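You operate a simulated robot arm through the tools that you are given. There is no shell and no other tool. Be economical: measure what you need, move in short steps, check, and stop when the job is done.

Carry out the task below with a simulated robot arm. There is one attempt and no reset: what you move stays moved.

Task
Take the yellow gauge and leave it on the bench top beside the dryer. Then turn the black knob on the orange meter to off. Then open the top drawer of the right unit, put the white roll in the top right drawer space, then shut the drawer. Then shut the door of the tall oven. Then put the small brown box that says "vials" from the fourth shelf from the bottom of the corner bay on the top shelf of the middle bay. Then put the clear dish from the bench top behind the furnace in the inside of the silver basin. Then put two of the white boats from the bench top behind the furnace on the computer shelf. The order counts. Set down upright: yellow gauge, small brown box.
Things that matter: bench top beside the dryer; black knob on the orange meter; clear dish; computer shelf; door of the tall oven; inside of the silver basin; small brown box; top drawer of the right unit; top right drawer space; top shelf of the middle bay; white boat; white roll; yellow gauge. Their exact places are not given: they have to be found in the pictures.

The check looks at the end state, three seconds after you hand in, the way a careful person would. Anything else that was tipped, shoved, dropped, spilled or broken makes it a failure.

Robot
A 6-joint arm with a two-finger gripper on a trunk, on a base that drives. Base frame: it is fixed to the floor where the robot stands at the start and does not move with it; the origin is under the middle of the robot, x ahead of it, y to its left, z up. Units: cm, degrees, N and s.
With the tool pointing down near the work surface it reaches from about 42 to 84 cm from the robot's upright axis, wherever it stands. Its first joint turns from -166.0 to 166.0 degrees. Places, roughly: bench top beside the dryer (48x25 cm) [-302, 138, 80]; black knob on the orange meter [-280, -220, 110]; clear dish (8x8x2 cm) [-210, -10, 80]; computer shelf [-260, -230, 150]; door of the tall oven [-140, -160, 100]; inside of the silver basin (22x26 cm) [82, 8, 80]; small brown box [-475, -225, 125]; top drawer of the right unit [-290, -20, 60]; top right drawer space [-290, -20, 60]; top shelf of the middle bay [-390, -230, 160]; white boat [-250, -25, 75]; white boat (6x4x2 cm) [-240, -50, 80]; white boat (9x4x2 cm) [-210, -30, 80]; white roll (7x7x3 cm) [-240, -80, 80]; yellow gauge [50, 25, 75]. Payload 1.66 kg.
Tool frame: the origin (TCP) lies between the finger pads and is the grasp point; the fingertips stand 1.6 cm ahead of it; z points along the fingers, y is the line along which they close. Largest opening 11.1 cm; the body of the gripper starts 10.4 cm behind the TCP.
Orientation is told as [roll, pitch, yaw] about the base's x, y, z axes, in that order, counted from this pose: with the fingers straight down and closing along the base's y, the tool's x points along the base's -x, its y along +y and its z along -z.

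Tools
- The arm moves only by the tool apply_moves. Its argument "commands" is text: rows parted by semicolons, each of 7 numbers parted by spaces: the turn, a rotation vector about the tool's x, y, z in degrees, then the shift along the tool's x, y, z in cm, then the finger opening in cm, from 0 to 11.1. In form: ax ay az x y z jaw; .... A call has 1 to 20 rows; each row is the pose to reach, as a shift and turn from the pose commanded when the call began, along the tool's axes at that moment. Each row takes 0.2 s and may step no farther than 5 cm and 8.6 degrees from the row before; otherwise, or with a gripper value out of range, the whole call is refused. A pose out of reach is approached as far as the arm can. The call stops where the force on the tool passes 40 N (or 10 N more than at its start, if that is more) or the arm is blocked; 0.2 s more then pass. Each finger halts on what it meets, pressing with about 32 N; the grip force reading is that of the motor and also rises with nothing between the fingers. The clock runs only during rows and for 0.2 s after the last one: add rows that repeat a pose to give the fingers time. The reply holds the time, the measured pose of the TCP, the force on the tool along the base axes, the opening and the grip force, in the units named above and with some noise, with the torque about the TCP (base axes, N m) and any sound that the robot's microphone picked up, and new pictures: "pictures" is both (left out), scene, wrist or none.
- Cameras (640 x 400 px; columns grow to the right, rows downward): "scene" is now at [4.77, 15.31, 152.42]; the picture's right is [-0.47, -0.89, 0.00], its down [-0.68, 0.36, -0.64] and it looks along [0.57, -0.30, -0.77] (base axes); focal length 290 px, centre (320, 200). "wrist" rides on the gripper at [7, 1.4, -14.3] in the tool frame; the picture's right is [-0.19, 0.98, 0.00], its down [-0.87, -0.17, -0.47] and it looks along [-0.46, -0.09, 0.88] (tool axes); focal length 230 px, centre (320, 200).
- lift_body(by): slides the trunk up (or, below 0, down) by that many cm; the arm and the scene camera ride with it, the base frame stays. It gives what a move gives, with no picture.
- base_move(legs): drives the robot by 1 to 6 legs, each [ahead, left, turn to the left] in cm, cm and degrees, along the robot's own axes; the way and the turn of a leg run together, so that a leg with both is an arc; at most 150 cm and 180 degrees a leg. The arm and the cameras ride along, it lands a little off, and it stops where it bumps. It gives what a move gives, and a new picture of the scene camera.
- aim_head(pan, tilt): turns the head with the scene camera to pan (to the left, within 120 degrees either way) and tilt (down, from -29 to 69), counted from straight ahead of the robot. It gives what a move gives, and a new picture of the scene camera.
- point_at(camera, pixels): for up to 12 pixels [column, row] of the newest picture of that camera ("zoom" is the newest enlarged one), the place [x, y, z] in the base frame of the surface seen there, good to about 0.2 cm. It takes no simulated time.
- zoom(camera, box): a new picture of the part [left, top, right, bottom] of that camera's present view, enlarged. It takes no simulated time.
- hand_in(): hands the job in; it is judged then, once.

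Go step by step. Measure first, check grasps and placings, and put right what went wrong. The budget is 322 turns and 360 pictures, counting those below and the enlarged ones. Unless the task says otherwise, let go and move clear before handing in.

The tools are called as a command line: name --argument value ..., lists and objects as JSON in quotes. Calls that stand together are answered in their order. apply_moves: Moves the arm, as the interface text tells. Its arguments: {"type":"object","properties":{"commands":{"type":"string"},"pictures":{"type":"string","enum":["both","scene","wrist","none"]}},"required":["commands"]} The other tools are called the same way: lift_body (by) slides the trunk up or down; base_move (legs) drives the base; aim_head (pan, tilt) turns the head that bears the scene camera; point_at (camera, pixels) gives the place of the surface under pixels of a picture; zoom (camera, box) takes an enlarged picture of a part of a camera's view; hand_in () hands the job in.

At the start:

```text
clock: 0.0
position: [43.69, -9.13, 106.35]
ee_rot: [-0.1, -0.1, -0.1]
wrist_force: [0.3, 0.6, 0.3]
moment: [0.03, 0.01, -0.03]
grip_width: 11.07
gripper_force: 0.0
trunk travel left (down, up): [-12.5, 46.5]
robot x, y, heading: [-0.11, -0.32, -0.2]
head pan, tilt: [-27.8, 50.3]
```

scene: 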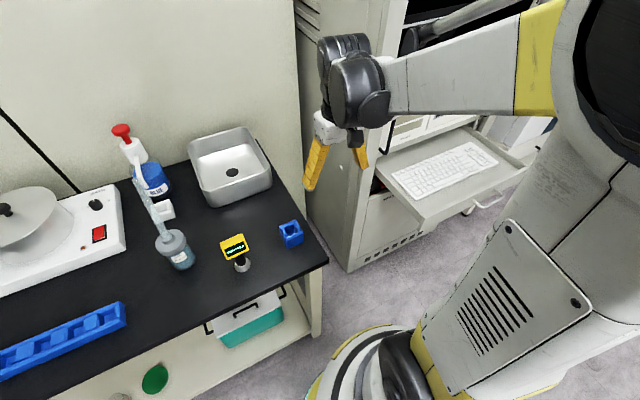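
wrist: 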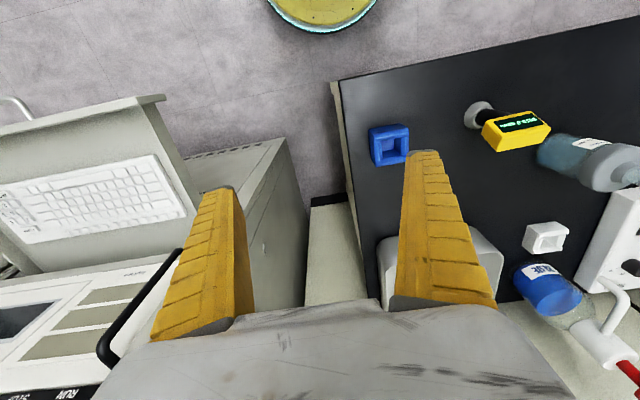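

The yellow gauge shows at scene (235,248), a yellow head on a grey stem. I'll zoom in on it and measure it.

zoom --camera "scene" --box '[140, 190, 330, 310]'

point_at --camera "scene" --pixels '[[235, 240], [235, 252], [242, 264], [245, 275], [225, 245], [245, 248], [180, 250], [290, 232], [230, 172], [310, 255], [200, 240]]'

```text
3.33 times, centred on (235, 250) of scene
```

zoom: 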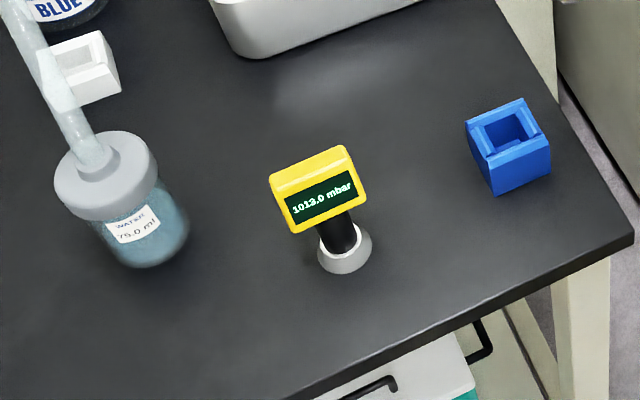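

```text
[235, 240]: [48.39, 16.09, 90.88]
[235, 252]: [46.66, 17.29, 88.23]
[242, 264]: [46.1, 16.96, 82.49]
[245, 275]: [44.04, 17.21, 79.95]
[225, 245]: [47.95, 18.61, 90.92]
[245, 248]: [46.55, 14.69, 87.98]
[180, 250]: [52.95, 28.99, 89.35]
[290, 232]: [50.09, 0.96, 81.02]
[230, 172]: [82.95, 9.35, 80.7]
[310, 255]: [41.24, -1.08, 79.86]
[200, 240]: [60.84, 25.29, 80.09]
```

The gauge is about 11 cm tall, with its head near (48,16.5,89) on the bench at z=80. I'll measure the head's edges to get its yaw.

point_at --camera "zoom" --pixels '[[274, 182], [341, 150], [294, 228], [362, 203], [305, 165], [340, 235], [325, 262], [365, 250], [345, 270], [280, 192], [350, 160]]'

zoom --camera "wrist" --box '[420, 70, 640, 210]'

```text
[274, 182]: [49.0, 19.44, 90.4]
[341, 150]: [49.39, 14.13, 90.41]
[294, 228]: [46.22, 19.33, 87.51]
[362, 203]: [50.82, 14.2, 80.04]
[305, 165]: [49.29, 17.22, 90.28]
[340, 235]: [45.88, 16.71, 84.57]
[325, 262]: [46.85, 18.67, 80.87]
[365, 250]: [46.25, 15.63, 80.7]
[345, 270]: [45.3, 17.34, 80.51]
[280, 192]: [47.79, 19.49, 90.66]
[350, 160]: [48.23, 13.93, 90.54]
```

```text
2.86 times, centred on (530, 140) of wrist
```

zoom: 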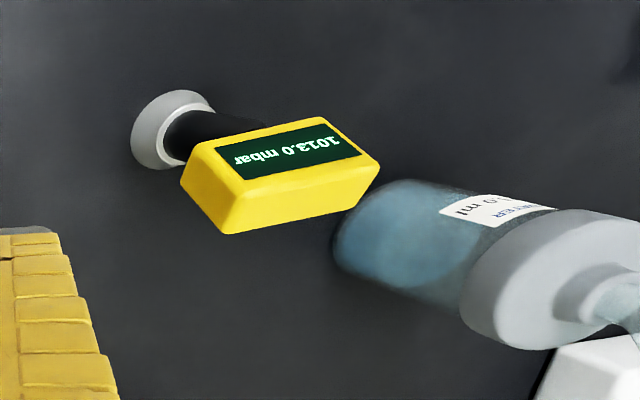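

The head spans y 13.9–19.5 and x 46–50, with its top at 90.6. Before I descend I'll check how tall the neighbouring bottle pump is.

point_at --camera "scene" --pixels '[[160, 225], [148, 200], [140, 178], [134, 155], [121, 131], [165, 210], [190, 255], [172, 243], [178, 268]]'

apply_moves --commands "0 0 0 -1 5 0 9; 0 0 0 -2 10 0 9; 0 0 0 -3 15 0 9; 0 0 0 -4 20 0 9; 0 0 0 -4.3 24.8 0 9; 0 0 0 -4.3 25.8 0 9; 0 0 0 -4.3 25.8 0 9"

```text
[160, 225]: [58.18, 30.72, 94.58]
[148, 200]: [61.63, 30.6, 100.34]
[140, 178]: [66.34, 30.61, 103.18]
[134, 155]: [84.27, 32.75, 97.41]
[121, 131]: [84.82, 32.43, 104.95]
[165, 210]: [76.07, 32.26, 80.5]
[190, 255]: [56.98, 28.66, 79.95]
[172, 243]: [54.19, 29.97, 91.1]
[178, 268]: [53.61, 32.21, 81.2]
```

```text
refused: row 1 steps farther than a row can; nothing moved
```

The bottle sits near (55,30), so it's clear. I'll resend the move with smaller steps.

apply_moves --commands "0 0 0 -0.8 4.8 0 9; 0 0 0 -1.6 9.6 0 9; 0 0 0 -2.4 14.4 0 9; 0 0 0 -3.2 19.2 0 9; 0 0 2 -4 24 0 9; 0 0 4 -4.3 25.8 0 9; 0 0 4 -4.3 25.8 4 9; 0 0 4 -4.3 25.8 8 9; 0 0 4 -4.3 25.8 8 9"

```text
clock: 2.0
position: [48.07, 16.8, 98.1]
ee_rot: [-0.1, 0.0, -4.0]
wrist_force: [-0.6, -1.1, 0.2]
moment: [0.01, -0.03, 0.0]
grip_width: 9.09
gripper_force: 0.4
trunk travel left (down, up): [-12.5, 46.5]
robot x, y, heading: [-0.1, 0.06, 0.1]
head pan, tilt: [-27.8, 50.3]
```

scene: 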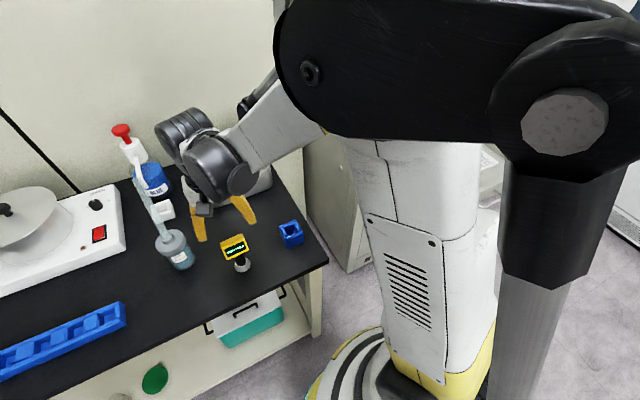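
wrist: 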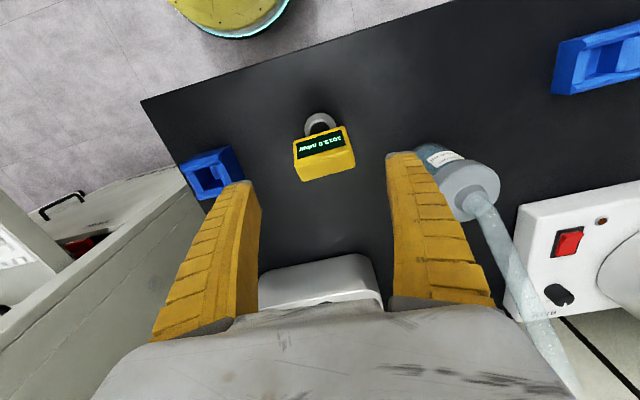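

The yaw went the wrong way, since tool z points down. I'll turn it back 8°, go down to z=89 and close.

apply_moves --commands "0 0 -8 0 0 0 9; 0 0 -8 0 0 4 9; 0 0 -8 0 0 8 9; 0 0 -8 0 0 9.3 9; 0 0 -8 0 0 9.3 9; 0 0 -8 0 0 9.3 7; 0 0 -8 0 0 9.3 5; 0 0 -8 0 0 9.3 4; 0 0 -8 0 0 9.3 4"

```text
clock: 4.0
position: [48.0, 16.67, 88.92]
ee_rot: [-0.1, 0.1, 4.0]
wrist_force: [0.2, 1.3, 1.7]
moment: [-0.01, -0.07, 0.04]
grip_width: 5.77
gripper_force: 32.1
trunk travel left (down, up): [-12.5, 46.5]
robot x, y, heading: [0.08, 0.26, -0.0]
head pan, tilt: [-27.8, 50.3]
```

scene: 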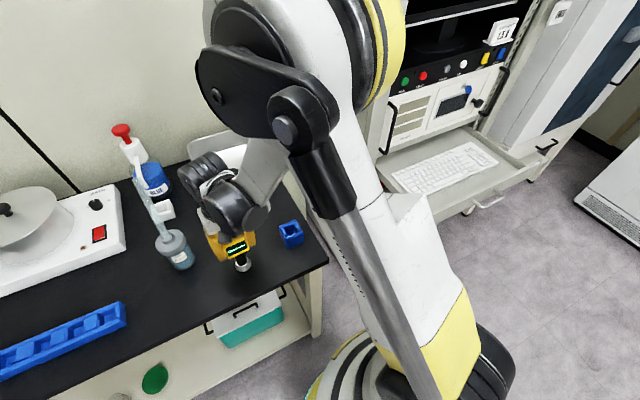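
wrist: 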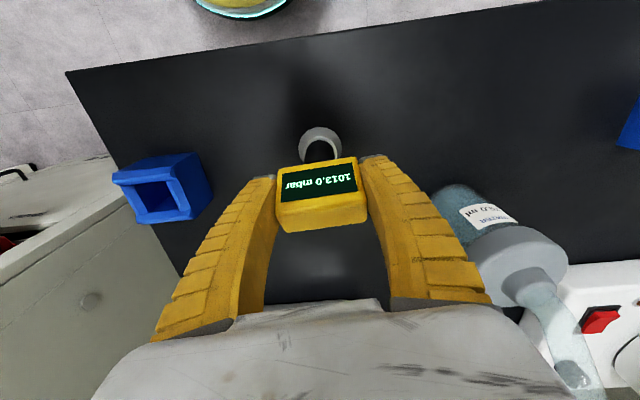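

The head is gripped at 5.77 cm. I'll lift straight up 20 cm and look around with the head to plan the drive.

apply_moves --commands "0 0 0 0 0 -3 4; 0 0 0 0 0 -7 4; 0 0 0 0 0 -12 4; 0 0 0 0 0 -17 4; 0 0 0 0 0 -22 4; 0 0 0 0 0 -22 4" --pictures "wrist"

aim_head --pan 110 --tilt 20

aim_head --pan -115 --tilt 20

```text
clock: 5.4
position: [48.09, 16.75, 111.27]
ee_rot: [0.1, 0.1, 4.0]
wrist_force: [0.3, 0.2, 0.4]
moment: [0.0, -0.01, 0.0]
grip_width: 4.24
gripper_force: 2.1
trunk travel left (down, up): [-12.5, 46.5]
robot x, y, heading: [0.14, 0.48, -0.1]
head pan, tilt: [-27.8, 50.3]
```

wrist: 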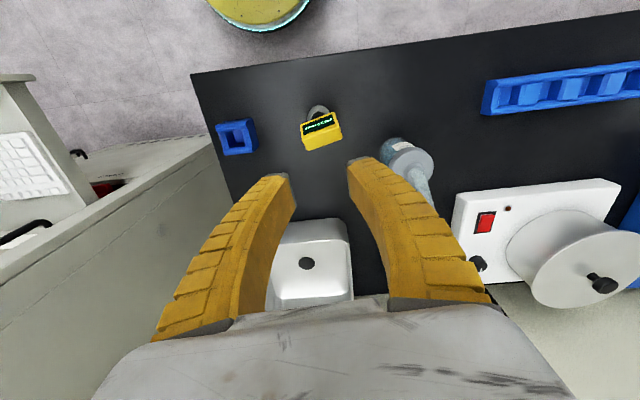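

```text
clock: 7.6
position: [47.97, 16.69, 111.13]
ee_rot: [0.0, 0.0, 3.9]
wrist_force: [0.5, 0.4, 0.3]
moment: [0.03, 0.0, 0.0]
grip_width: 4.24
gripper_force: 1.9
trunk travel left (down, up): [-12.5, 46.5]
robot x, y, heading: [-0.21, 0.21, 0.1]
head pan, tilt: [110.0, 20.0]
```

scene: 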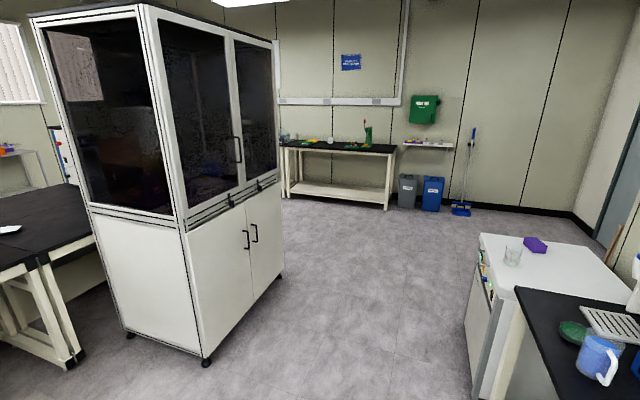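

```text
clock: 10.8
position: [48.04, 16.65, 111.23]
ee_rot: [0.0, 0.0, 3.9]
wrist_force: [0.1, -0.3, -0.7]
moment: [-0.04, 0.02, -0.01]
grip_width: 4.23
gripper_force: 1.8
trunk travel left (down, up): [-12.5, 46.5]
robot x, y, heading: [0.42, 0.14, 0.0]
head pan, tilt: [-115.0, 20.0]
```

scene: 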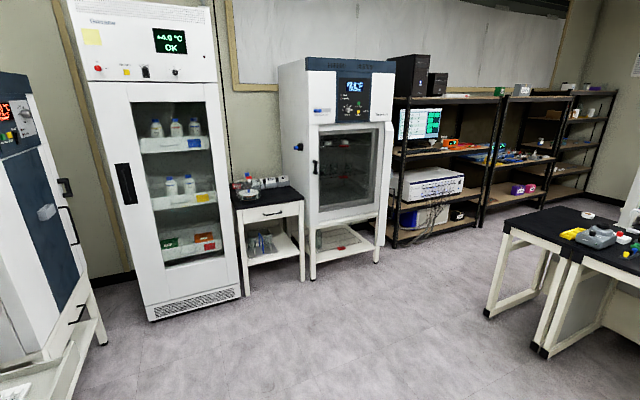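

The fingers slipped off: grip width fell to 4.24 and the gauge is still standing on the bench (wrist 320,128). I'll look at its shape again to choose a better grip.

aim_head --pan 0 --tilt 55

zoom --camera "wrist" --box '[270, 80, 390, 180]'

```text
clock: 12.8
position: [48.12, 16.75, 111.16]
ee_rot: [-0.1, 0.0, 4.0]
wrist_force: [-0.5, 0.2, -0.3]
moment: [0.01, 0.01, 0.0]
grip_width: 4.23
gripper_force: 1.6
trunk travel left (down, up): [-12.5, 46.5]
robot x, y, heading: [-0.04, -0.15, -0.1]
head pan, tilt: [0.0, 55.0]
```

scene: 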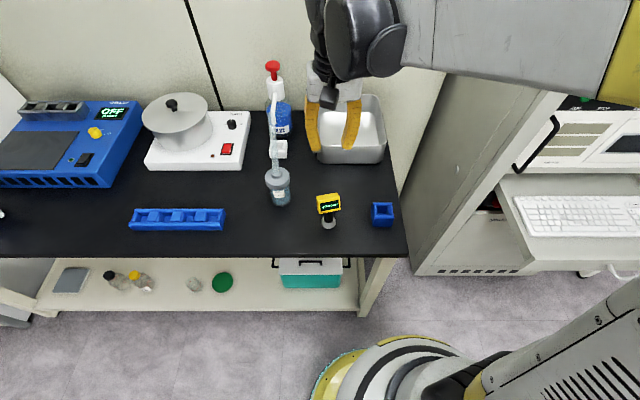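

```text
4.00 times, centred on (330, 130) of wrist
```

zoom: 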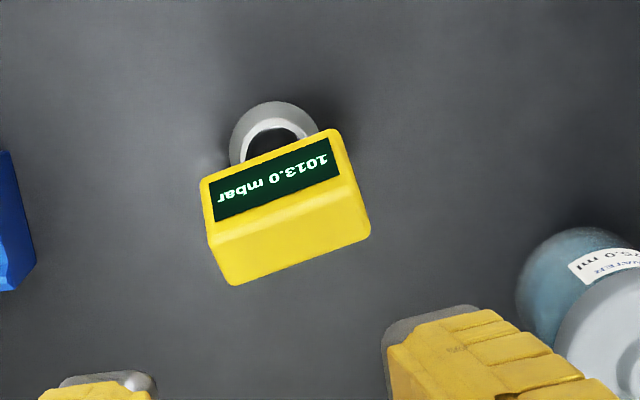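

I'll measure the head's corners again, in case it turned while slipping.

point_at --camera "zoom" --pixels '[[212, 182], [328, 136], [216, 240], [352, 188], [235, 280], [366, 232], [290, 165], [282, 232], [235, 150], [275, 105], [300, 260]]'

zoom --camera "scene" --box '[290, 175, 370, 240]'

```text
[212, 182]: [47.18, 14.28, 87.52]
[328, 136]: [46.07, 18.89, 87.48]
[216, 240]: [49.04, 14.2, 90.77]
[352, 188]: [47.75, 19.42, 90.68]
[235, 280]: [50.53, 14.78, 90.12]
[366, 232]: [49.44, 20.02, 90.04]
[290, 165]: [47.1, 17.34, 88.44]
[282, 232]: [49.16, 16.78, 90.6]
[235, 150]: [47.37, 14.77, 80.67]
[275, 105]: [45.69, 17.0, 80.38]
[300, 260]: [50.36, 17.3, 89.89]
```

```text
6.15 times, centred on (330, 208) of scene
```

zoom: 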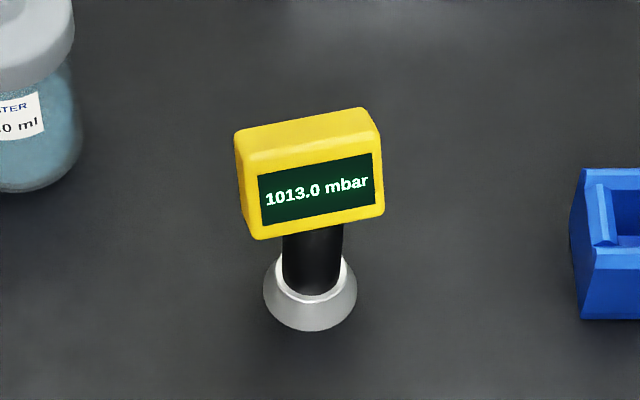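

The head has turned to about 13° yaw and its sides are slick. A better grip is the black stem under the head, coming in from the front at 30° below horizontal, so the head is trapped. I'll back off 20 cm and tilt the tool.

base_move --legs '[[-22, 0, 0]]'

apply_moves --commands "0 -8 0 0 0 0 6; 0 -16 0 0 0 0 6; 0 -24 0 0 0 0 6; 0 -32 0 0 0 0 6; 0 -40 0 0 0 0 6; 0 -48 0 0 0 0 6; 0 -56 0 0 0 0 6; 0 -60 0 0 0 0 6; 0 -60 0 0 0 0 6"

```text
clock: 14.5
position: [25.71, 16.85, 111.1]
ee_rot: [0.0, 0.0, 4.1]
wrist_force: [0.5, 0.1, 0.4]
moment: [-0.02, -0.01, 0.0]
grip_width: 4.26
gripper_force: 1.8
trunk travel left (down, up): [-12.5, 46.5]
robot x, y, heading: [-22.51, 0.04, 0.3]
head pan, tilt: [0.0, 55.0]
```

scene: 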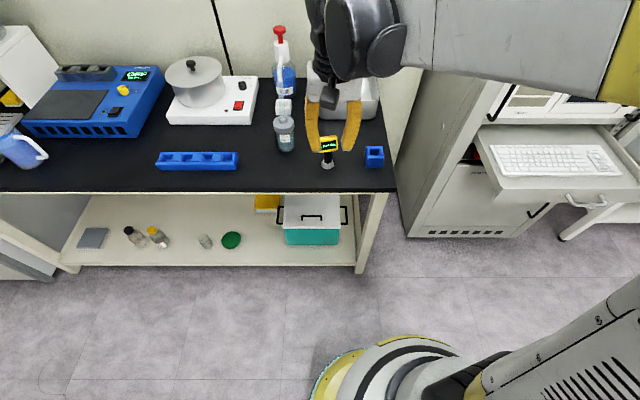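

```text
clock: 16.5
position: [25.86, 16.71, 111.09]
ee_rot: [-0.1, -60.2, 4.1]
wrist_force: [0.3, 0.3, -0.4]
moment: [0.0, 0.0, -0.01]
grip_width: 6.19
gripper_force: 1.1
trunk travel left (down, up): [-12.5, 46.5]
robot x, y, heading: [-21.61, 0.05, 0.0]
head pan, tilt: [0.0, 55.0]
```

scene: 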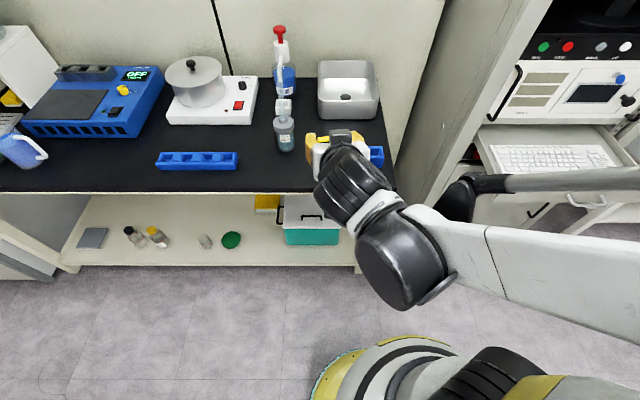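
wrist: 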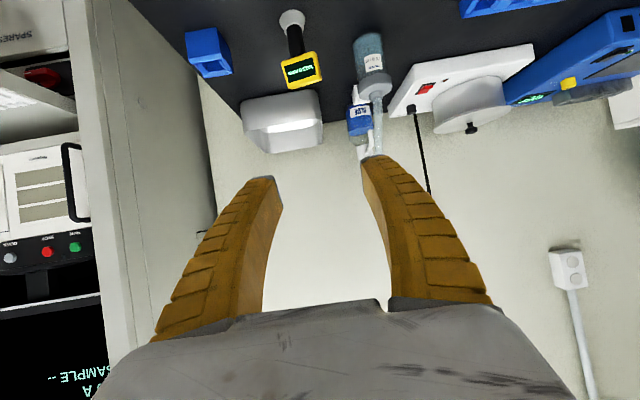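

The tilt is reached and the path to the gauge is clear. I'll measure the stem from both cameras.

zoom --camera "scene" --box '[290, 120, 370, 180]'

zoom --camera "wrist" --box '[260, 0, 340, 100]'

```text
6.67 times, centred on (330, 150) of scene
```

zoom: 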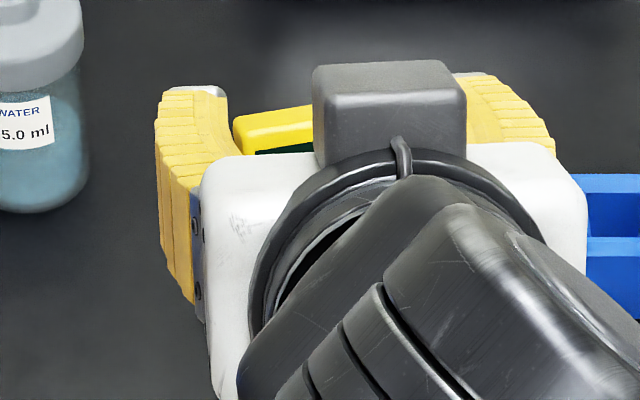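

```text
4.00 times, centred on (300, 50) of wrist
```

zoom: 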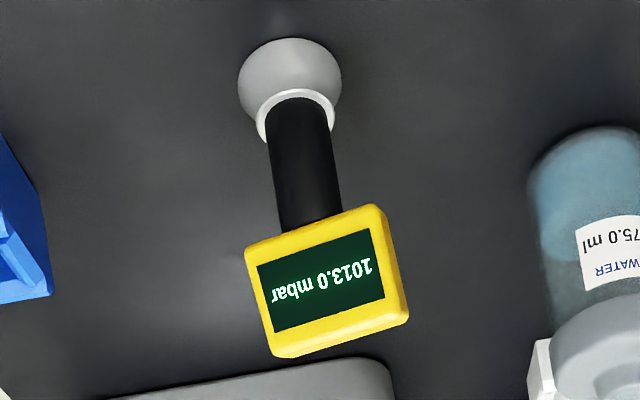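

point_at --camera "zoom" --pixels '[[300, 120], [304, 160], [308, 200], [278, 160], [335, 160], [290, 45], [245, 80], [338, 80], [310, 222], [265, 245], [372, 210]]'

```text
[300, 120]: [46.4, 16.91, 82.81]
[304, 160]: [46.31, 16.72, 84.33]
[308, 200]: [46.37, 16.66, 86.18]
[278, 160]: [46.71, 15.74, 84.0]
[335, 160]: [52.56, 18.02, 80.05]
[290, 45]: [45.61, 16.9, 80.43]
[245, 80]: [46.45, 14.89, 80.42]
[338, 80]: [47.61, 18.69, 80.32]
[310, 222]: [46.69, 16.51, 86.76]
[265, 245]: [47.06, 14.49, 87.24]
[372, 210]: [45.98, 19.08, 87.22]
```

The stem axis is at (47.4,16.8), from z 82.6 to 86.7. I'll go to a pre-grasp 9 cm back along the tool axis.

apply_moves --commands "0 0 0 4 -0.5 0 7; 0 0 0 8 -1 0 7; 0 0 0 11.9 -1.45 0 7; 0 0 0 11.9 -1.45 4.5 7; 0 0 0 11.9 -1.45 9 7; 0 0 0 11.9 -1.45 13.5 7; 0 0 0 11.9 -1.45 18 7; 0 0 0 11.9 -1.45 22.6 7; 0 0 0 11.9 -1.45 22.6 7"

```text
clock: 18.5
position: [43.08, 17.16, 93.74]
ee_rot: [0.0, -59.8, 4.1]
wrist_force: [0.2, -0.9, -0.3]
moment: [-0.01, 0.02, -0.02]
grip_width: 7.15
gripper_force: 1.2
out of reach, approached as far as the arm can: row 3, 4, 5, 6, 7, 8, 9
trunk travel left (down, up): [-12.5, 46.5]
robot x, y, heading: [-22.33, 0.06, 0.1]
head pan, tilt: [0.0, 55.0]
```

scene: 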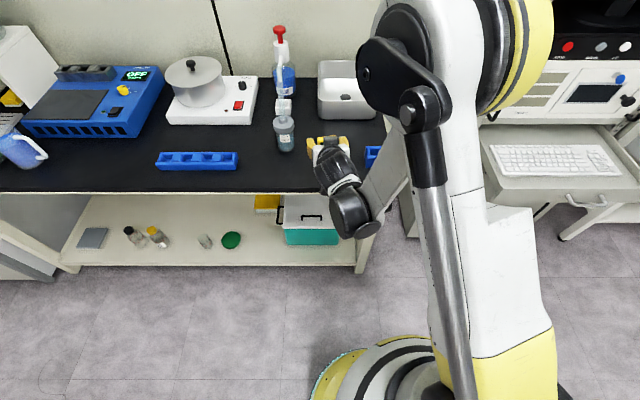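
wrist: 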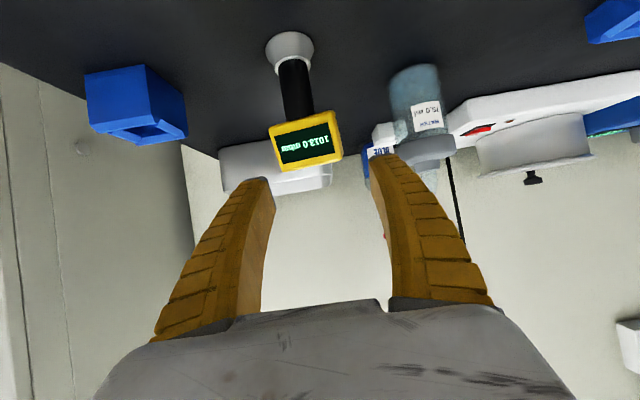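

The low pose is out of reach with the trunk this high. I'll lower the trunk by 8.7 cm, with the fingertips still short of the stem.

lift_body --by -8.7

zoom --camera "wrist" --box '[160, 0, 480, 200]'

```text
clock: 19.7
position: [43.22, 17.31, 85.06]
ee_rot: [-0.1, -59.8, 4.1]
wrist_force: [0.1, -0.5, 0.5]
moment: [0.02, 0.0, -0.01]
grip_width: 7.17
gripper_force: 1.0
trunk travel left (down, up): [-3.8, 55.2]
robot x, y, heading: [-22.31, -0.29, -0.0]
head pan, tilt: [0.0, 55.0]
```

```text
2.00 times, centred on (320, 100) of wrist
```

zoom: 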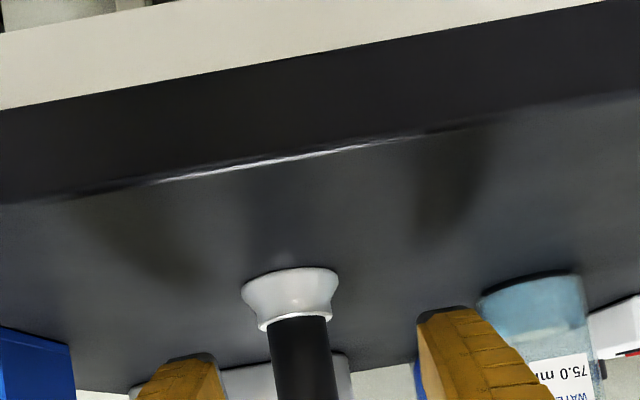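

The fingers straddle the stem. The last rows were out of reach, so I'll back up 4 cm along the tool to see which commanded reference the next move uses.

apply_moves --commands "0 0 0 0 0 -4 7; 0 0 0 0 0 -4 7" --pictures "none"

```text
clock: 20.3
position: [40.04, 16.92, 87.53]
ee_rot: [0.1, -59.6, 4.1]
wrist_force: [0.4, -0.1, 0.5]
moment: [0.01, 0.01, -0.02]
grip_width: 7.17
gripper_force: 0.7
out of reach, approached as far as the arm can: row 1, 2
trunk travel left (down, up): [-3.8, 55.2]
robot x, y, heading: [-22.49, -0.06, 0.0]
head pan, tilt: [0.0, 55.0]
```

The reference is the reached pose. I'll advance so the stem sits between the pads and check before closing.

apply_moves --commands "0 0 0 -0.5 -0.2 2.5 7; 0 0 0 -1 -0.4 5 7; 0 0 0 -1.4 -0.6 7.4 7; 0 0 0 -1.4 -0.6 7.4 7" --pictures "wrist"

```text
clock: 21.3
position: [47.26, 16.87, 85.04]
ee_rot: [0.0, -59.9, 4.2]
wrist_force: [0.3, 0.1, -0.3]
moment: [-0.02, 0.05, -0.01]
grip_width: 7.17
gripper_force: 0.3
trunk travel left (down, up): [-3.8, 55.2]
robot x, y, heading: [-22.11, -0.32, -0.1]
head pan, tilt: [0.0, 55.0]
```

wrist: 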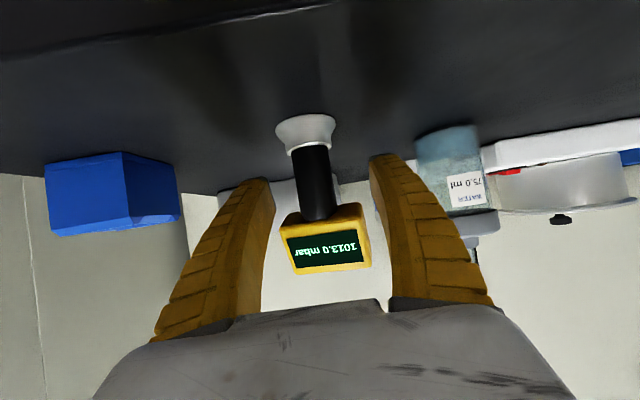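

The stem is between the pads. I'll drop 0.4 cm to clear the head's lower edge, then close slowly.

apply_moves --commands "0 0 0 0.35 0 0.2 7; 0 0 0 0.35 0 0.2 5; 0 0 0 0.35 0 0.2 3.5; 0 0 0 0.35 0 0.2 2.5; 0 0 0 0.35 0 0.2 1.5; 0 0 0 0.35 0 0.2 1; 0 0 0 0.35 0 0.2 1" --pictures "wrist"

```text
clock: 22.9
position: [46.93, 16.84, 84.53]
ee_rot: [0.0, -59.9, 4.0]
wrist_force: [-2.2, 1.6, 4.2]
moment: [0.17, 0.09, 0.03]
grip_width: 2.27
gripper_force: 31.9
trunk travel left (down, up): [-3.8, 55.2]
robot x, y, heading: [-21.88, 0.05, -0.4]
head pan, tilt: [0.0, 55.0]
```

wrist: 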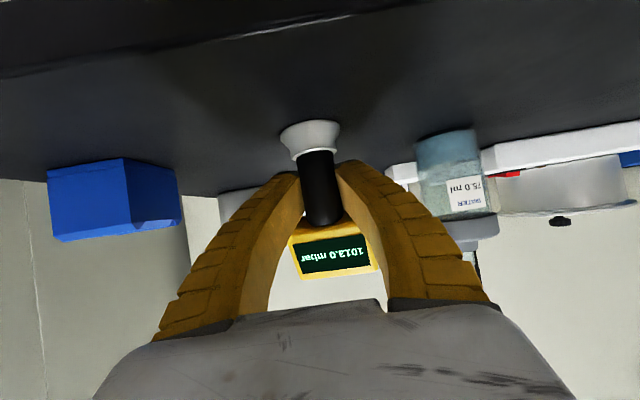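

It's gripped at 2.27 cm on the stem. I'll lift straight up gently by 12 cm.

apply_moves --commands "0 0 0 -0.87 0 -0.5 1; 0 0 0 -1.73 0 -1 1; 0 0 0 -3.46 0 -2 1; 0 0 0 -5.2 0 -3 1; 0 0 0 -6.93 0 -4 1; 0 0 0 -8.66 0 -5 1; 0 0 0 -10.4 0 -6 1; 0 0 0 -10.4 0 -6 1"

```text
clock: 24.7
position: [47.16, 16.97, 96.41]
ee_rot: [0.0, -59.8, 4.1]
wrist_force: [0.0, -0.8, -0.9]
moment: [0.0, 0.02, -0.03]
grip_width: 2.18
gripper_force: 32.3
trunk travel left (down, up): [-3.8, 55.2]
robot x, y, heading: [-22.52, 0.11, 0.2]
head pan, tilt: [0.0, 55.0]
```

scene: 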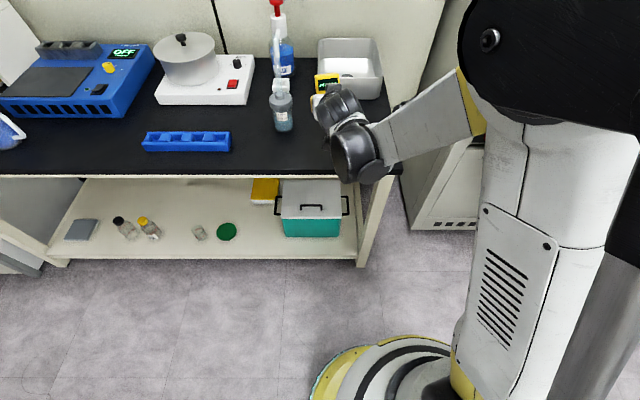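
wrist: 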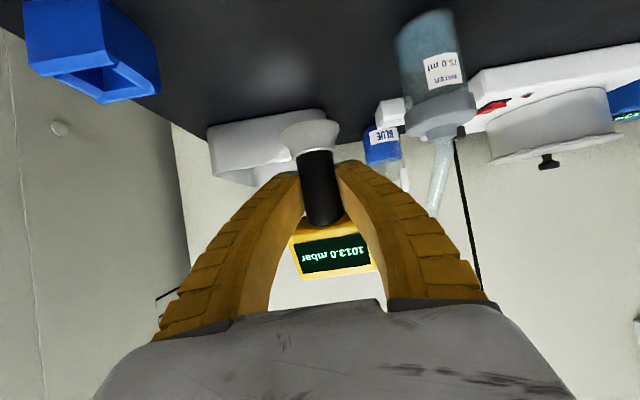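

The gauge is held (2.18 cm) and upright. I'll look around on both sides to map out the drive before moving.

aim_head --pan 118 --tilt 28

point_at --camera "scene" --pixels '[[300, 200], [205, 300], [100, 330], [60, 200], [20, 170], [400, 300], [270, 240], [330, 100], [500, 300], [130, 300]]'

aim_head --pan -118 --tilt 28

point_at --camera "scene" --pixels '[[500, 200], [560, 190], [470, 290], [600, 230], [540, 250], [340, 200], [250, 200], [450, 180]]'

```text
clock: 26.6
position: [47.15, 16.99, 96.45]
ee_rot: [-0.1, -59.9, 4.1]
wrist_force: [0.6, 0.4, -2.9]
moment: [-0.01, 0.03, -0.03]
grip_width: 2.13
gripper_force: 32.0
trunk travel left (down, up): [-3.8, 55.2]
robot x, y, heading: [-22.17, -0.2, 0.0]
head pan, tilt: [118.0, 28.0]
```

scene: 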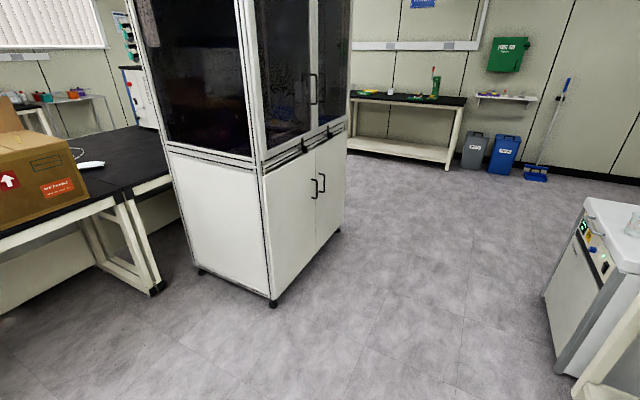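

```text
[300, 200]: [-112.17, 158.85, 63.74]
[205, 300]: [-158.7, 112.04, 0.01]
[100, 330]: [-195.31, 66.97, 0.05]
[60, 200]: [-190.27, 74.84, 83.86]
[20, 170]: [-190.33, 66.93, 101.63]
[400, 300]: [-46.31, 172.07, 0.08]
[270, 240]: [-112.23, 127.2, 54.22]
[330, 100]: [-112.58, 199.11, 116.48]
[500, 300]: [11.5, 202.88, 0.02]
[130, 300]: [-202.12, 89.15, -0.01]
```

```text
clock: 30.0
position: [47.2, 17.02, 96.49]
ee_rot: [0.0, -59.9, 4.2]
wrist_force: [-0.2, 0.1, -1.1]
moment: [0.02, 0.04, 0.01]
grip_width: 2.1
gripper_force: 31.9
trunk travel left (down, up): [-3.8, 55.2]
robot x, y, heading: [-22.03, 0.16, 0.0]
head pan, tilt: [-118.0, 28.0]
```

scene: 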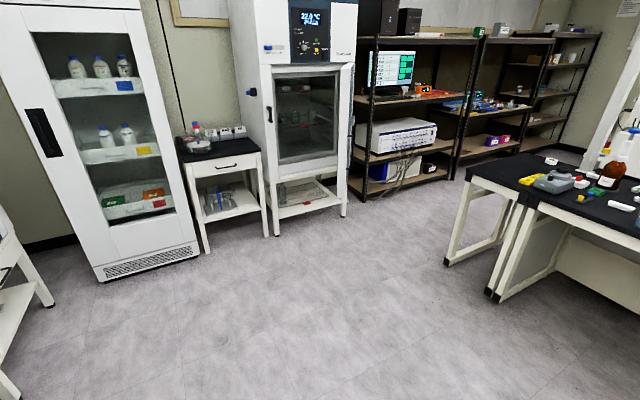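

```text
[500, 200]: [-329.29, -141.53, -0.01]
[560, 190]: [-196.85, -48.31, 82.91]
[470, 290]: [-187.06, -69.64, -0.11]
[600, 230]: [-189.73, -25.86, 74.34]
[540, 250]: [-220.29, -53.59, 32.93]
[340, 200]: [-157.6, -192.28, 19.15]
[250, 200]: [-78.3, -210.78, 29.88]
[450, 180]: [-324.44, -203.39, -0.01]
```

The island bench starts near x=-190, the ovens line y≈-160, and the aisle runs between them. I'll back up, turn to face -x, then look.

base_move --legs '[[-55, 0, 0], [0, 0, -180]]'

aim_head --pan 0 --tilt 25

aim_head --pan -45 --tilt 20

```text
clock: 40.5
position: [-147.42, -17.02, 96.51]
ee_rot: [0.1, -59.9, -175.7]
wrist_force: [0.4, 0.4, -1.9]
moment: [0.01, -0.03, 0.01]
grip_width: 1.94
gripper_force: 32.3
trunk travel left (down, up): [-3.8, 55.2]
robot x, y, heading: [-77.92, 0.48, -179.7]
head pan, tilt: [-118.0, 28.0]
```

scene: 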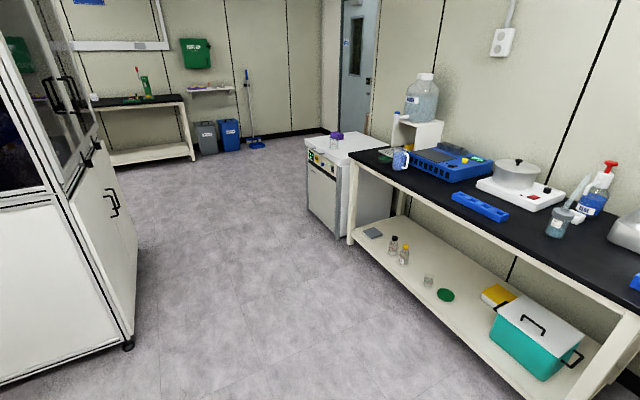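

```text
clock: 42.5
position: [-147.36, -16.95, 96.53]
ee_rot: [0.0, -59.9, -175.7]
wrist_force: [1.1, 0.3, -1.4]
moment: [0.02, -0.05, -0.03]
grip_width: 1.93
gripper_force: 32.7
trunk travel left (down, up): [-3.8, 55.2]
robot x, y, heading: [-78.01, 0.17, -179.6]
head pan, tilt: [0.0, 25.0]
```

scene: 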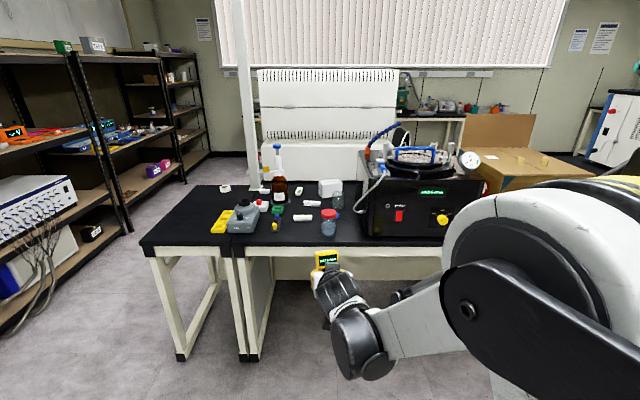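

```text
clock: 43.6
position: [-147.38, -16.98, 96.38]
ee_rot: [0.0, -59.9, -175.8]
wrist_force: [-0.1, 0.6, -1.7]
moment: [0.03, -0.01, 0.0]
grip_width: 1.94
gripper_force: 32.1
trunk travel left (down, up): [-3.8, 55.2]
robot x, y, heading: [-77.93, -0.04, -179.7]
head pan, tilt: [-45.0, 20.0]
```

scene: 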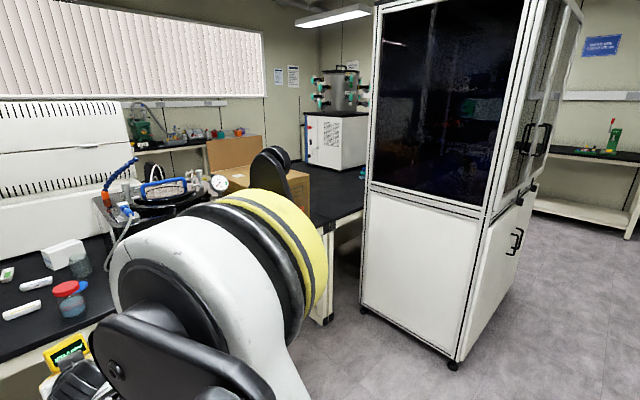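

The freeze dryer is at scene (335,130) with black bench around it at (335,185). I'll measure those, and check the gauge, whose grip width is shrinking.

point_at --camera "scene" --pixels '[[330, 185], [350, 170], [310, 160], [345, 200], [325, 215], [365, 180], [330, 145], [308, 190], [300, 240], [350, 240], [240, 145]]'

zoom --camera "scene" --box '[230, 50, 400, 260]'

zoom --camera "wrist" --box '[160, 60, 480, 320]'

```text
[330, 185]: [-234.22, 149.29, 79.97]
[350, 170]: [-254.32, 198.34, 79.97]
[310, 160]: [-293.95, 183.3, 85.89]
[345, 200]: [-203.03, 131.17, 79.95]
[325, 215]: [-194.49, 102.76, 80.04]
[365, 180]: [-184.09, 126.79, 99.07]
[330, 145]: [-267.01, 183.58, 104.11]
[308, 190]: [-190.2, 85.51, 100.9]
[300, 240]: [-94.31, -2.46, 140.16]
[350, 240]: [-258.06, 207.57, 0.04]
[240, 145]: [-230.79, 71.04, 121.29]
```

```text
1.90 times, centred on (315, 155) of scene
```

zoom: 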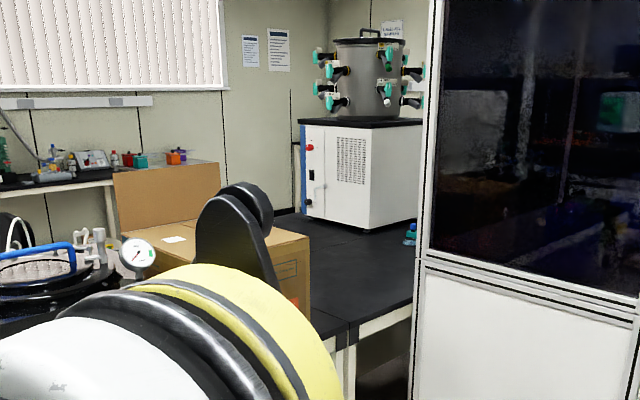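

```text
1.54 times, centred on (320, 190) of wrist
```

zoom: 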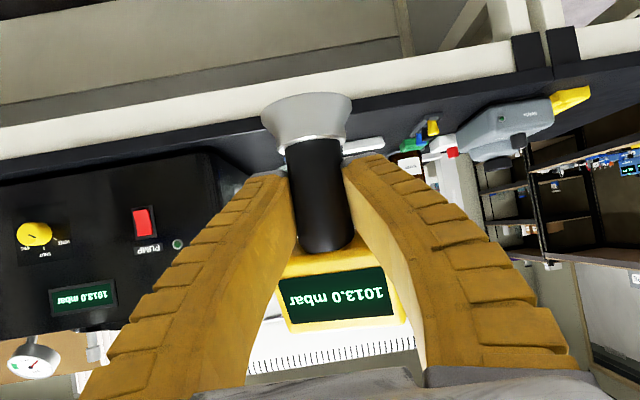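

The stem sits the same in the fingers. I'll slide left to y≈-60 first and look down the aisle.

base_move --legs '[[0, 110, 0]]'

aim_head --pan 10 --tilt 30

```text
clock: 49.3
position: [-146.27, -129.23, 96.47]
ee_rot: [0.0, -59.9, -175.2]
wrist_force: [0.5, -0.4, -3.2]
moment: [0.02, 0.0, 0.01]
grip_width: 1.89
gripper_force: 32.0
trunk travel left (down, up): [-3.8, 55.2]
robot x, y, heading: [-77.37, -111.33, -179.6]
head pan, tilt: [-45.0, 20.0]
```

scene: 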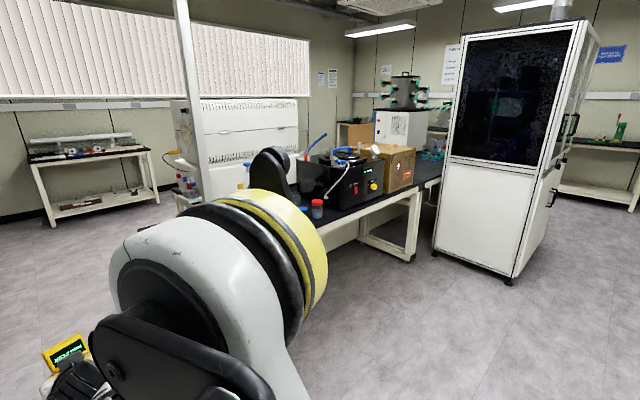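

```text
clock: 50.6
position: [-146.3, -129.42, 96.42]
ee_rot: [0.0, -59.9, -175.3]
wrist_force: [-0.4, 0.1, -1.4]
moment: [-0.01, 0.0, 0.01]
grip_width: 1.87
gripper_force: 32.1
trunk travel left (down, up): [-3.8, 55.2]
robot x, y, heading: [-76.89, -111.61, -179.4]
head pan, tilt: [10.0, 30.0]
```

scene: 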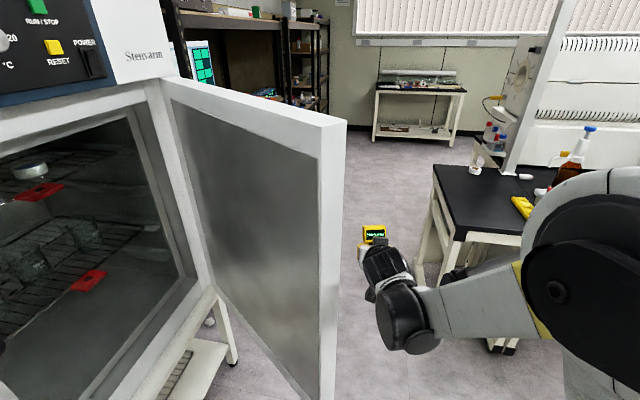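

The oven door stands open into the aisle. I'll measure its edge and the bench corner to see how wide the gap is.

point_at --camera "scene" --pixels '[[334, 130], [330, 300], [437, 168], [455, 238], [500, 340], [470, 190], [495, 160], [385, 130], [450, 140], [235, 350], [170, 80], [325, 390]]'

aim_head --pan -20 --tilt 25

```text
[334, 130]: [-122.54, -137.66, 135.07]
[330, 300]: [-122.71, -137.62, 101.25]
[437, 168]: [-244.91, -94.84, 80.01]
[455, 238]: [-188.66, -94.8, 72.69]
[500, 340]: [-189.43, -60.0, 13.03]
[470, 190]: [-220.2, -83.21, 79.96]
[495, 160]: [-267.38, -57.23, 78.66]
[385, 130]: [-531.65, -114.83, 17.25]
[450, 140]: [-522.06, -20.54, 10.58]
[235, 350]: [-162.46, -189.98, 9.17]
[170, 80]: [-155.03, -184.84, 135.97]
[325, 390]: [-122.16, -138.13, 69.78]
```

```text
clock: 51.5
position: [-146.41, -129.2, 96.43]
ee_rot: [0.0, -59.8, -175.3]
wrist_force: [0.3, -0.1, -1.9]
moment: [0.01, -0.05, -0.03]
grip_width: 1.86
gripper_force: 32.3
trunk travel left (down, up): [-3.8, 55.2]
robot x, y, heading: [-76.89, -111.81, -179.0]
head pan, tilt: [-20.0, 25.0]
```

scene: 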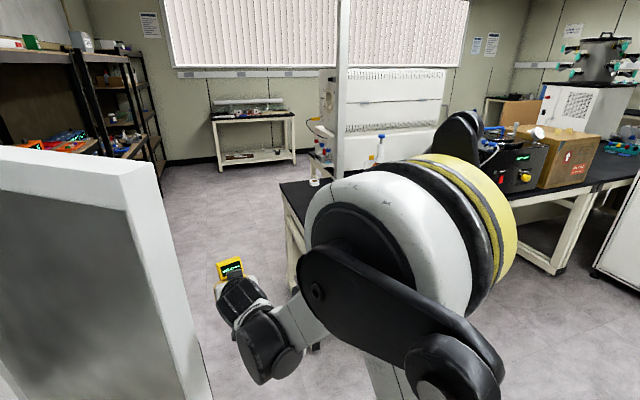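

The door edge is at (-122,-138) and the island edge at y≈-95, x -188 to -245. I'll slide right a little, pass the door, slide left, and go on down the aisle.

base_move --legs '[[0, 10, 0]]'

```text
clock: 52.7
position: [-146.19, -139.38, 96.4]
ee_rot: [0.0, -59.9, -175.3]
wrist_force: [1.0, -0.1, -1.3]
moment: [-0.01, -0.03, -0.01]
grip_width: 1.87
gripper_force: 32.2
trunk travel left (down, up): [-3.8, 55.2]
robot x, y, heading: [-77.03, -121.84, -179.1]
head pan, tilt: [-20.0, 25.0]
```

scene: 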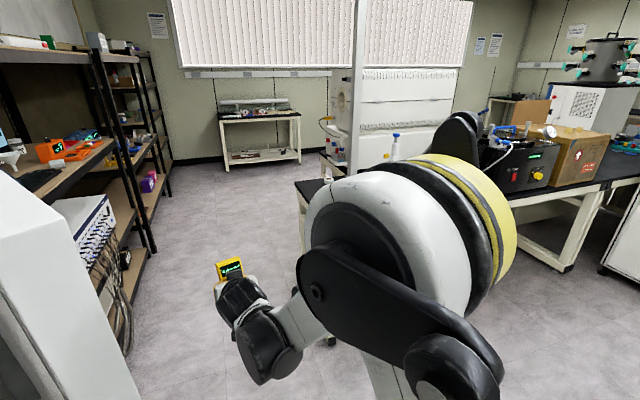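

I slid the wrong way and am now closer to the door. I'll slide right 20 cm before going ahead.

base_move --legs '[[0, -20, 0], [78, 0, 0]]'

```text
clock: 58.1
position: [-224.28, -121.04, 96.51]
ee_rot: [0.1, -59.8, -174.6]
wrist_force: [-0.6, 0.0, -1.3]
moment: [-0.02, -0.02, -0.01]
grip_width: 1.88
gripper_force: 32.6
trunk travel left (down, up): [-3.8, 55.2]
robot x, y, heading: [-155.1, -102.65, -178.7]
head pan, tilt: [-20.0, 25.0]
```

scene: 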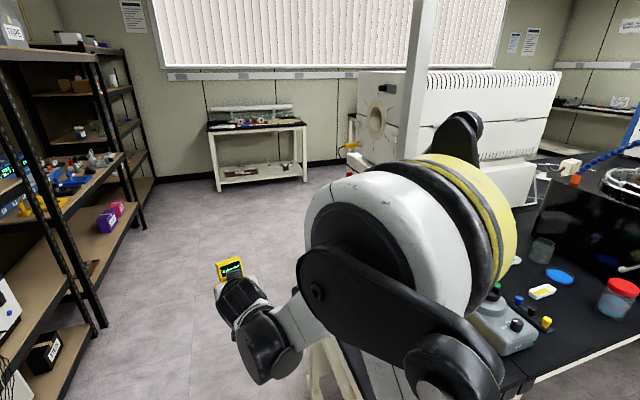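

I'm past the door edge with no bump. Next I slide left 30 and go ahead in two legs.

base_move --legs '[[0, 30, 0], [150, 0, 0]]'

aim_head --pan -75 --tilt 25

```text
clock: 67.1
position: [-373.23, -151.98, 96.41]
ee_rot: [0.2, -59.9, -175.4]
wrist_force: [-0.3, 0.9, -0.6]
moment: [0.02, -0.02, 0.0]
grip_width: 1.89
gripper_force: 31.9
trunk travel left (down, up): [-3.8, 55.2]
robot x, y, heading: [-303.88, -134.16, -179.4]
head pan, tilt: [-20.0, 25.0]
```

scene: 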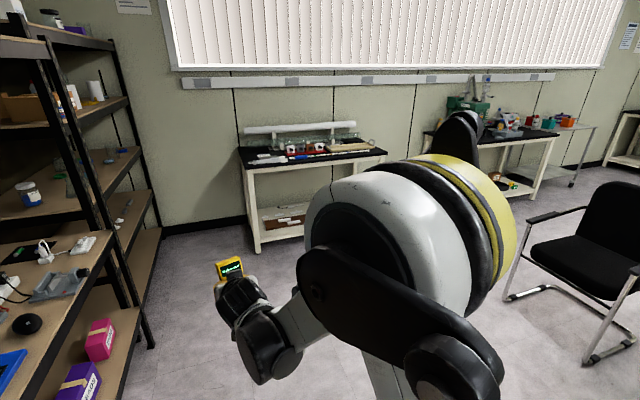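

```text
clock: 68.4
position: [-373.18, -152.02, 96.47]
ee_rot: [-0.1, -59.9, -175.5]
wrist_force: [-0.1, -0.2, -2.2]
moment: [0.0, -0.04, 0.01]
grip_width: 1.88
gripper_force: 31.8
trunk travel left (down, up): [-3.8, 55.2]
robot x, y, heading: [-304.19, -134.22, -179.3]
head pan, tilt: [-75.0, 25.0]
```

scene: 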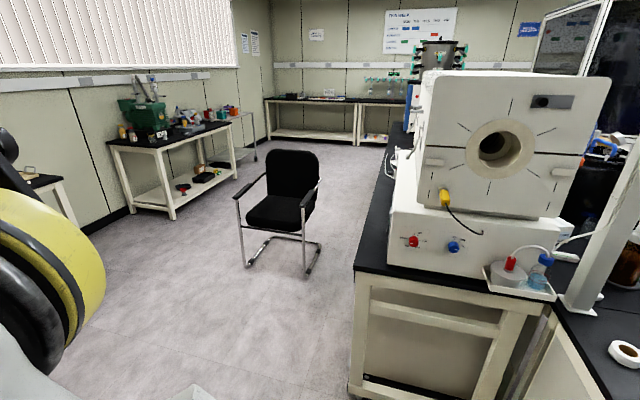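

The tube furnace sits on the second bench row and a chair stands in the west aisle. I'll measure the aisle.

point_at --camera "scene" --pixels '[[255, 262], [320, 243], [290, 270], [305, 200], [358, 260], [378, 200], [390, 150], [240, 200], [232, 180], [400, 125], [170, 215], [388, 130]]'

zoom --camera "scene" --box '[220, 60, 460, 280]'

```text
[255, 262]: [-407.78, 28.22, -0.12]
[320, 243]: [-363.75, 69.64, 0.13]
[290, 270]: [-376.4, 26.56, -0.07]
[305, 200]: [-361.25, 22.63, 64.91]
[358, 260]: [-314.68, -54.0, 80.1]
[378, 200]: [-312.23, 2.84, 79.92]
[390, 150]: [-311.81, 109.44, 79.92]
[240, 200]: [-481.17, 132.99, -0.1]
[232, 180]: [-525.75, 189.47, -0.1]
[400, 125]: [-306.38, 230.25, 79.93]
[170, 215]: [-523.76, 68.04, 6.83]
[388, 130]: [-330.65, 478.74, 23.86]
```

```text
1.82 times, centred on (340, 170) of scene
```

zoom: 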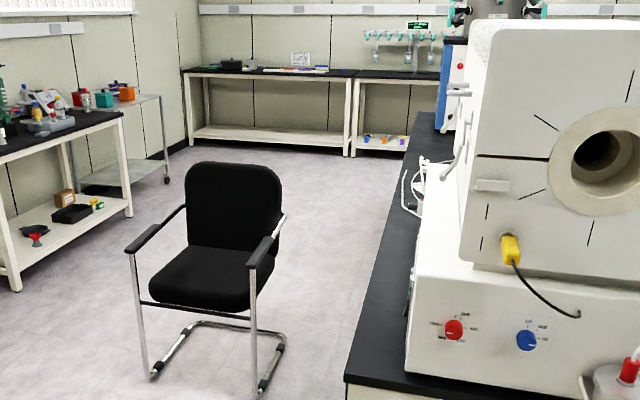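

Bench edge is x=-315, the chair covers x -408 to -361 and y 20 to 85, and there's ample space west of it. I'll go west, turn north, pass the chair, and stop.

base_move --legs '[[60, 0, 0], [0, 0, -90], [0, 95, 0], [130, 0, 0]]'

aim_head --pan -20 --tilt 30

```text
clock: 86.2
position: [-464.13, 64.43, 96.41]
ee_rot: [0.0, -59.9, 90.1]
wrist_force: [-0.4, -0.4, -2.2]
moment: [-0.04, -0.02, 0.01]
grip_width: 1.85
gripper_force: 32.0
trunk travel left (down, up): [-3.8, 55.2]
robot x, y, heading: [-452.6, -5.93, 86.2]
head pan, tilt: [-75.0, 25.0]
```

scene: 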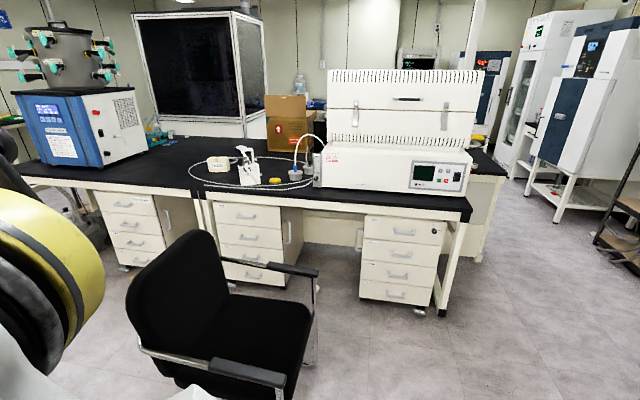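

```text
clock: 87.5
position: [-464.17, 64.53, 96.48]
ee_rot: [0.0, -59.8, 90.0]
wrist_force: [-0.1, -0.6, -2.2]
moment: [-0.03, 0.01, 0.04]
grip_width: 1.87
gripper_force: 32.5
trunk travel left (down, up): [-3.8, 55.2]
robot x, y, heading: [-452.52, -5.95, 86.0]
head pan, tilt: [-20.0, 30.0]
```

scene: 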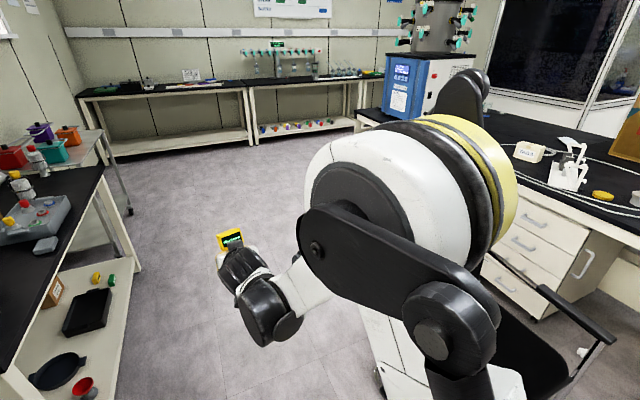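

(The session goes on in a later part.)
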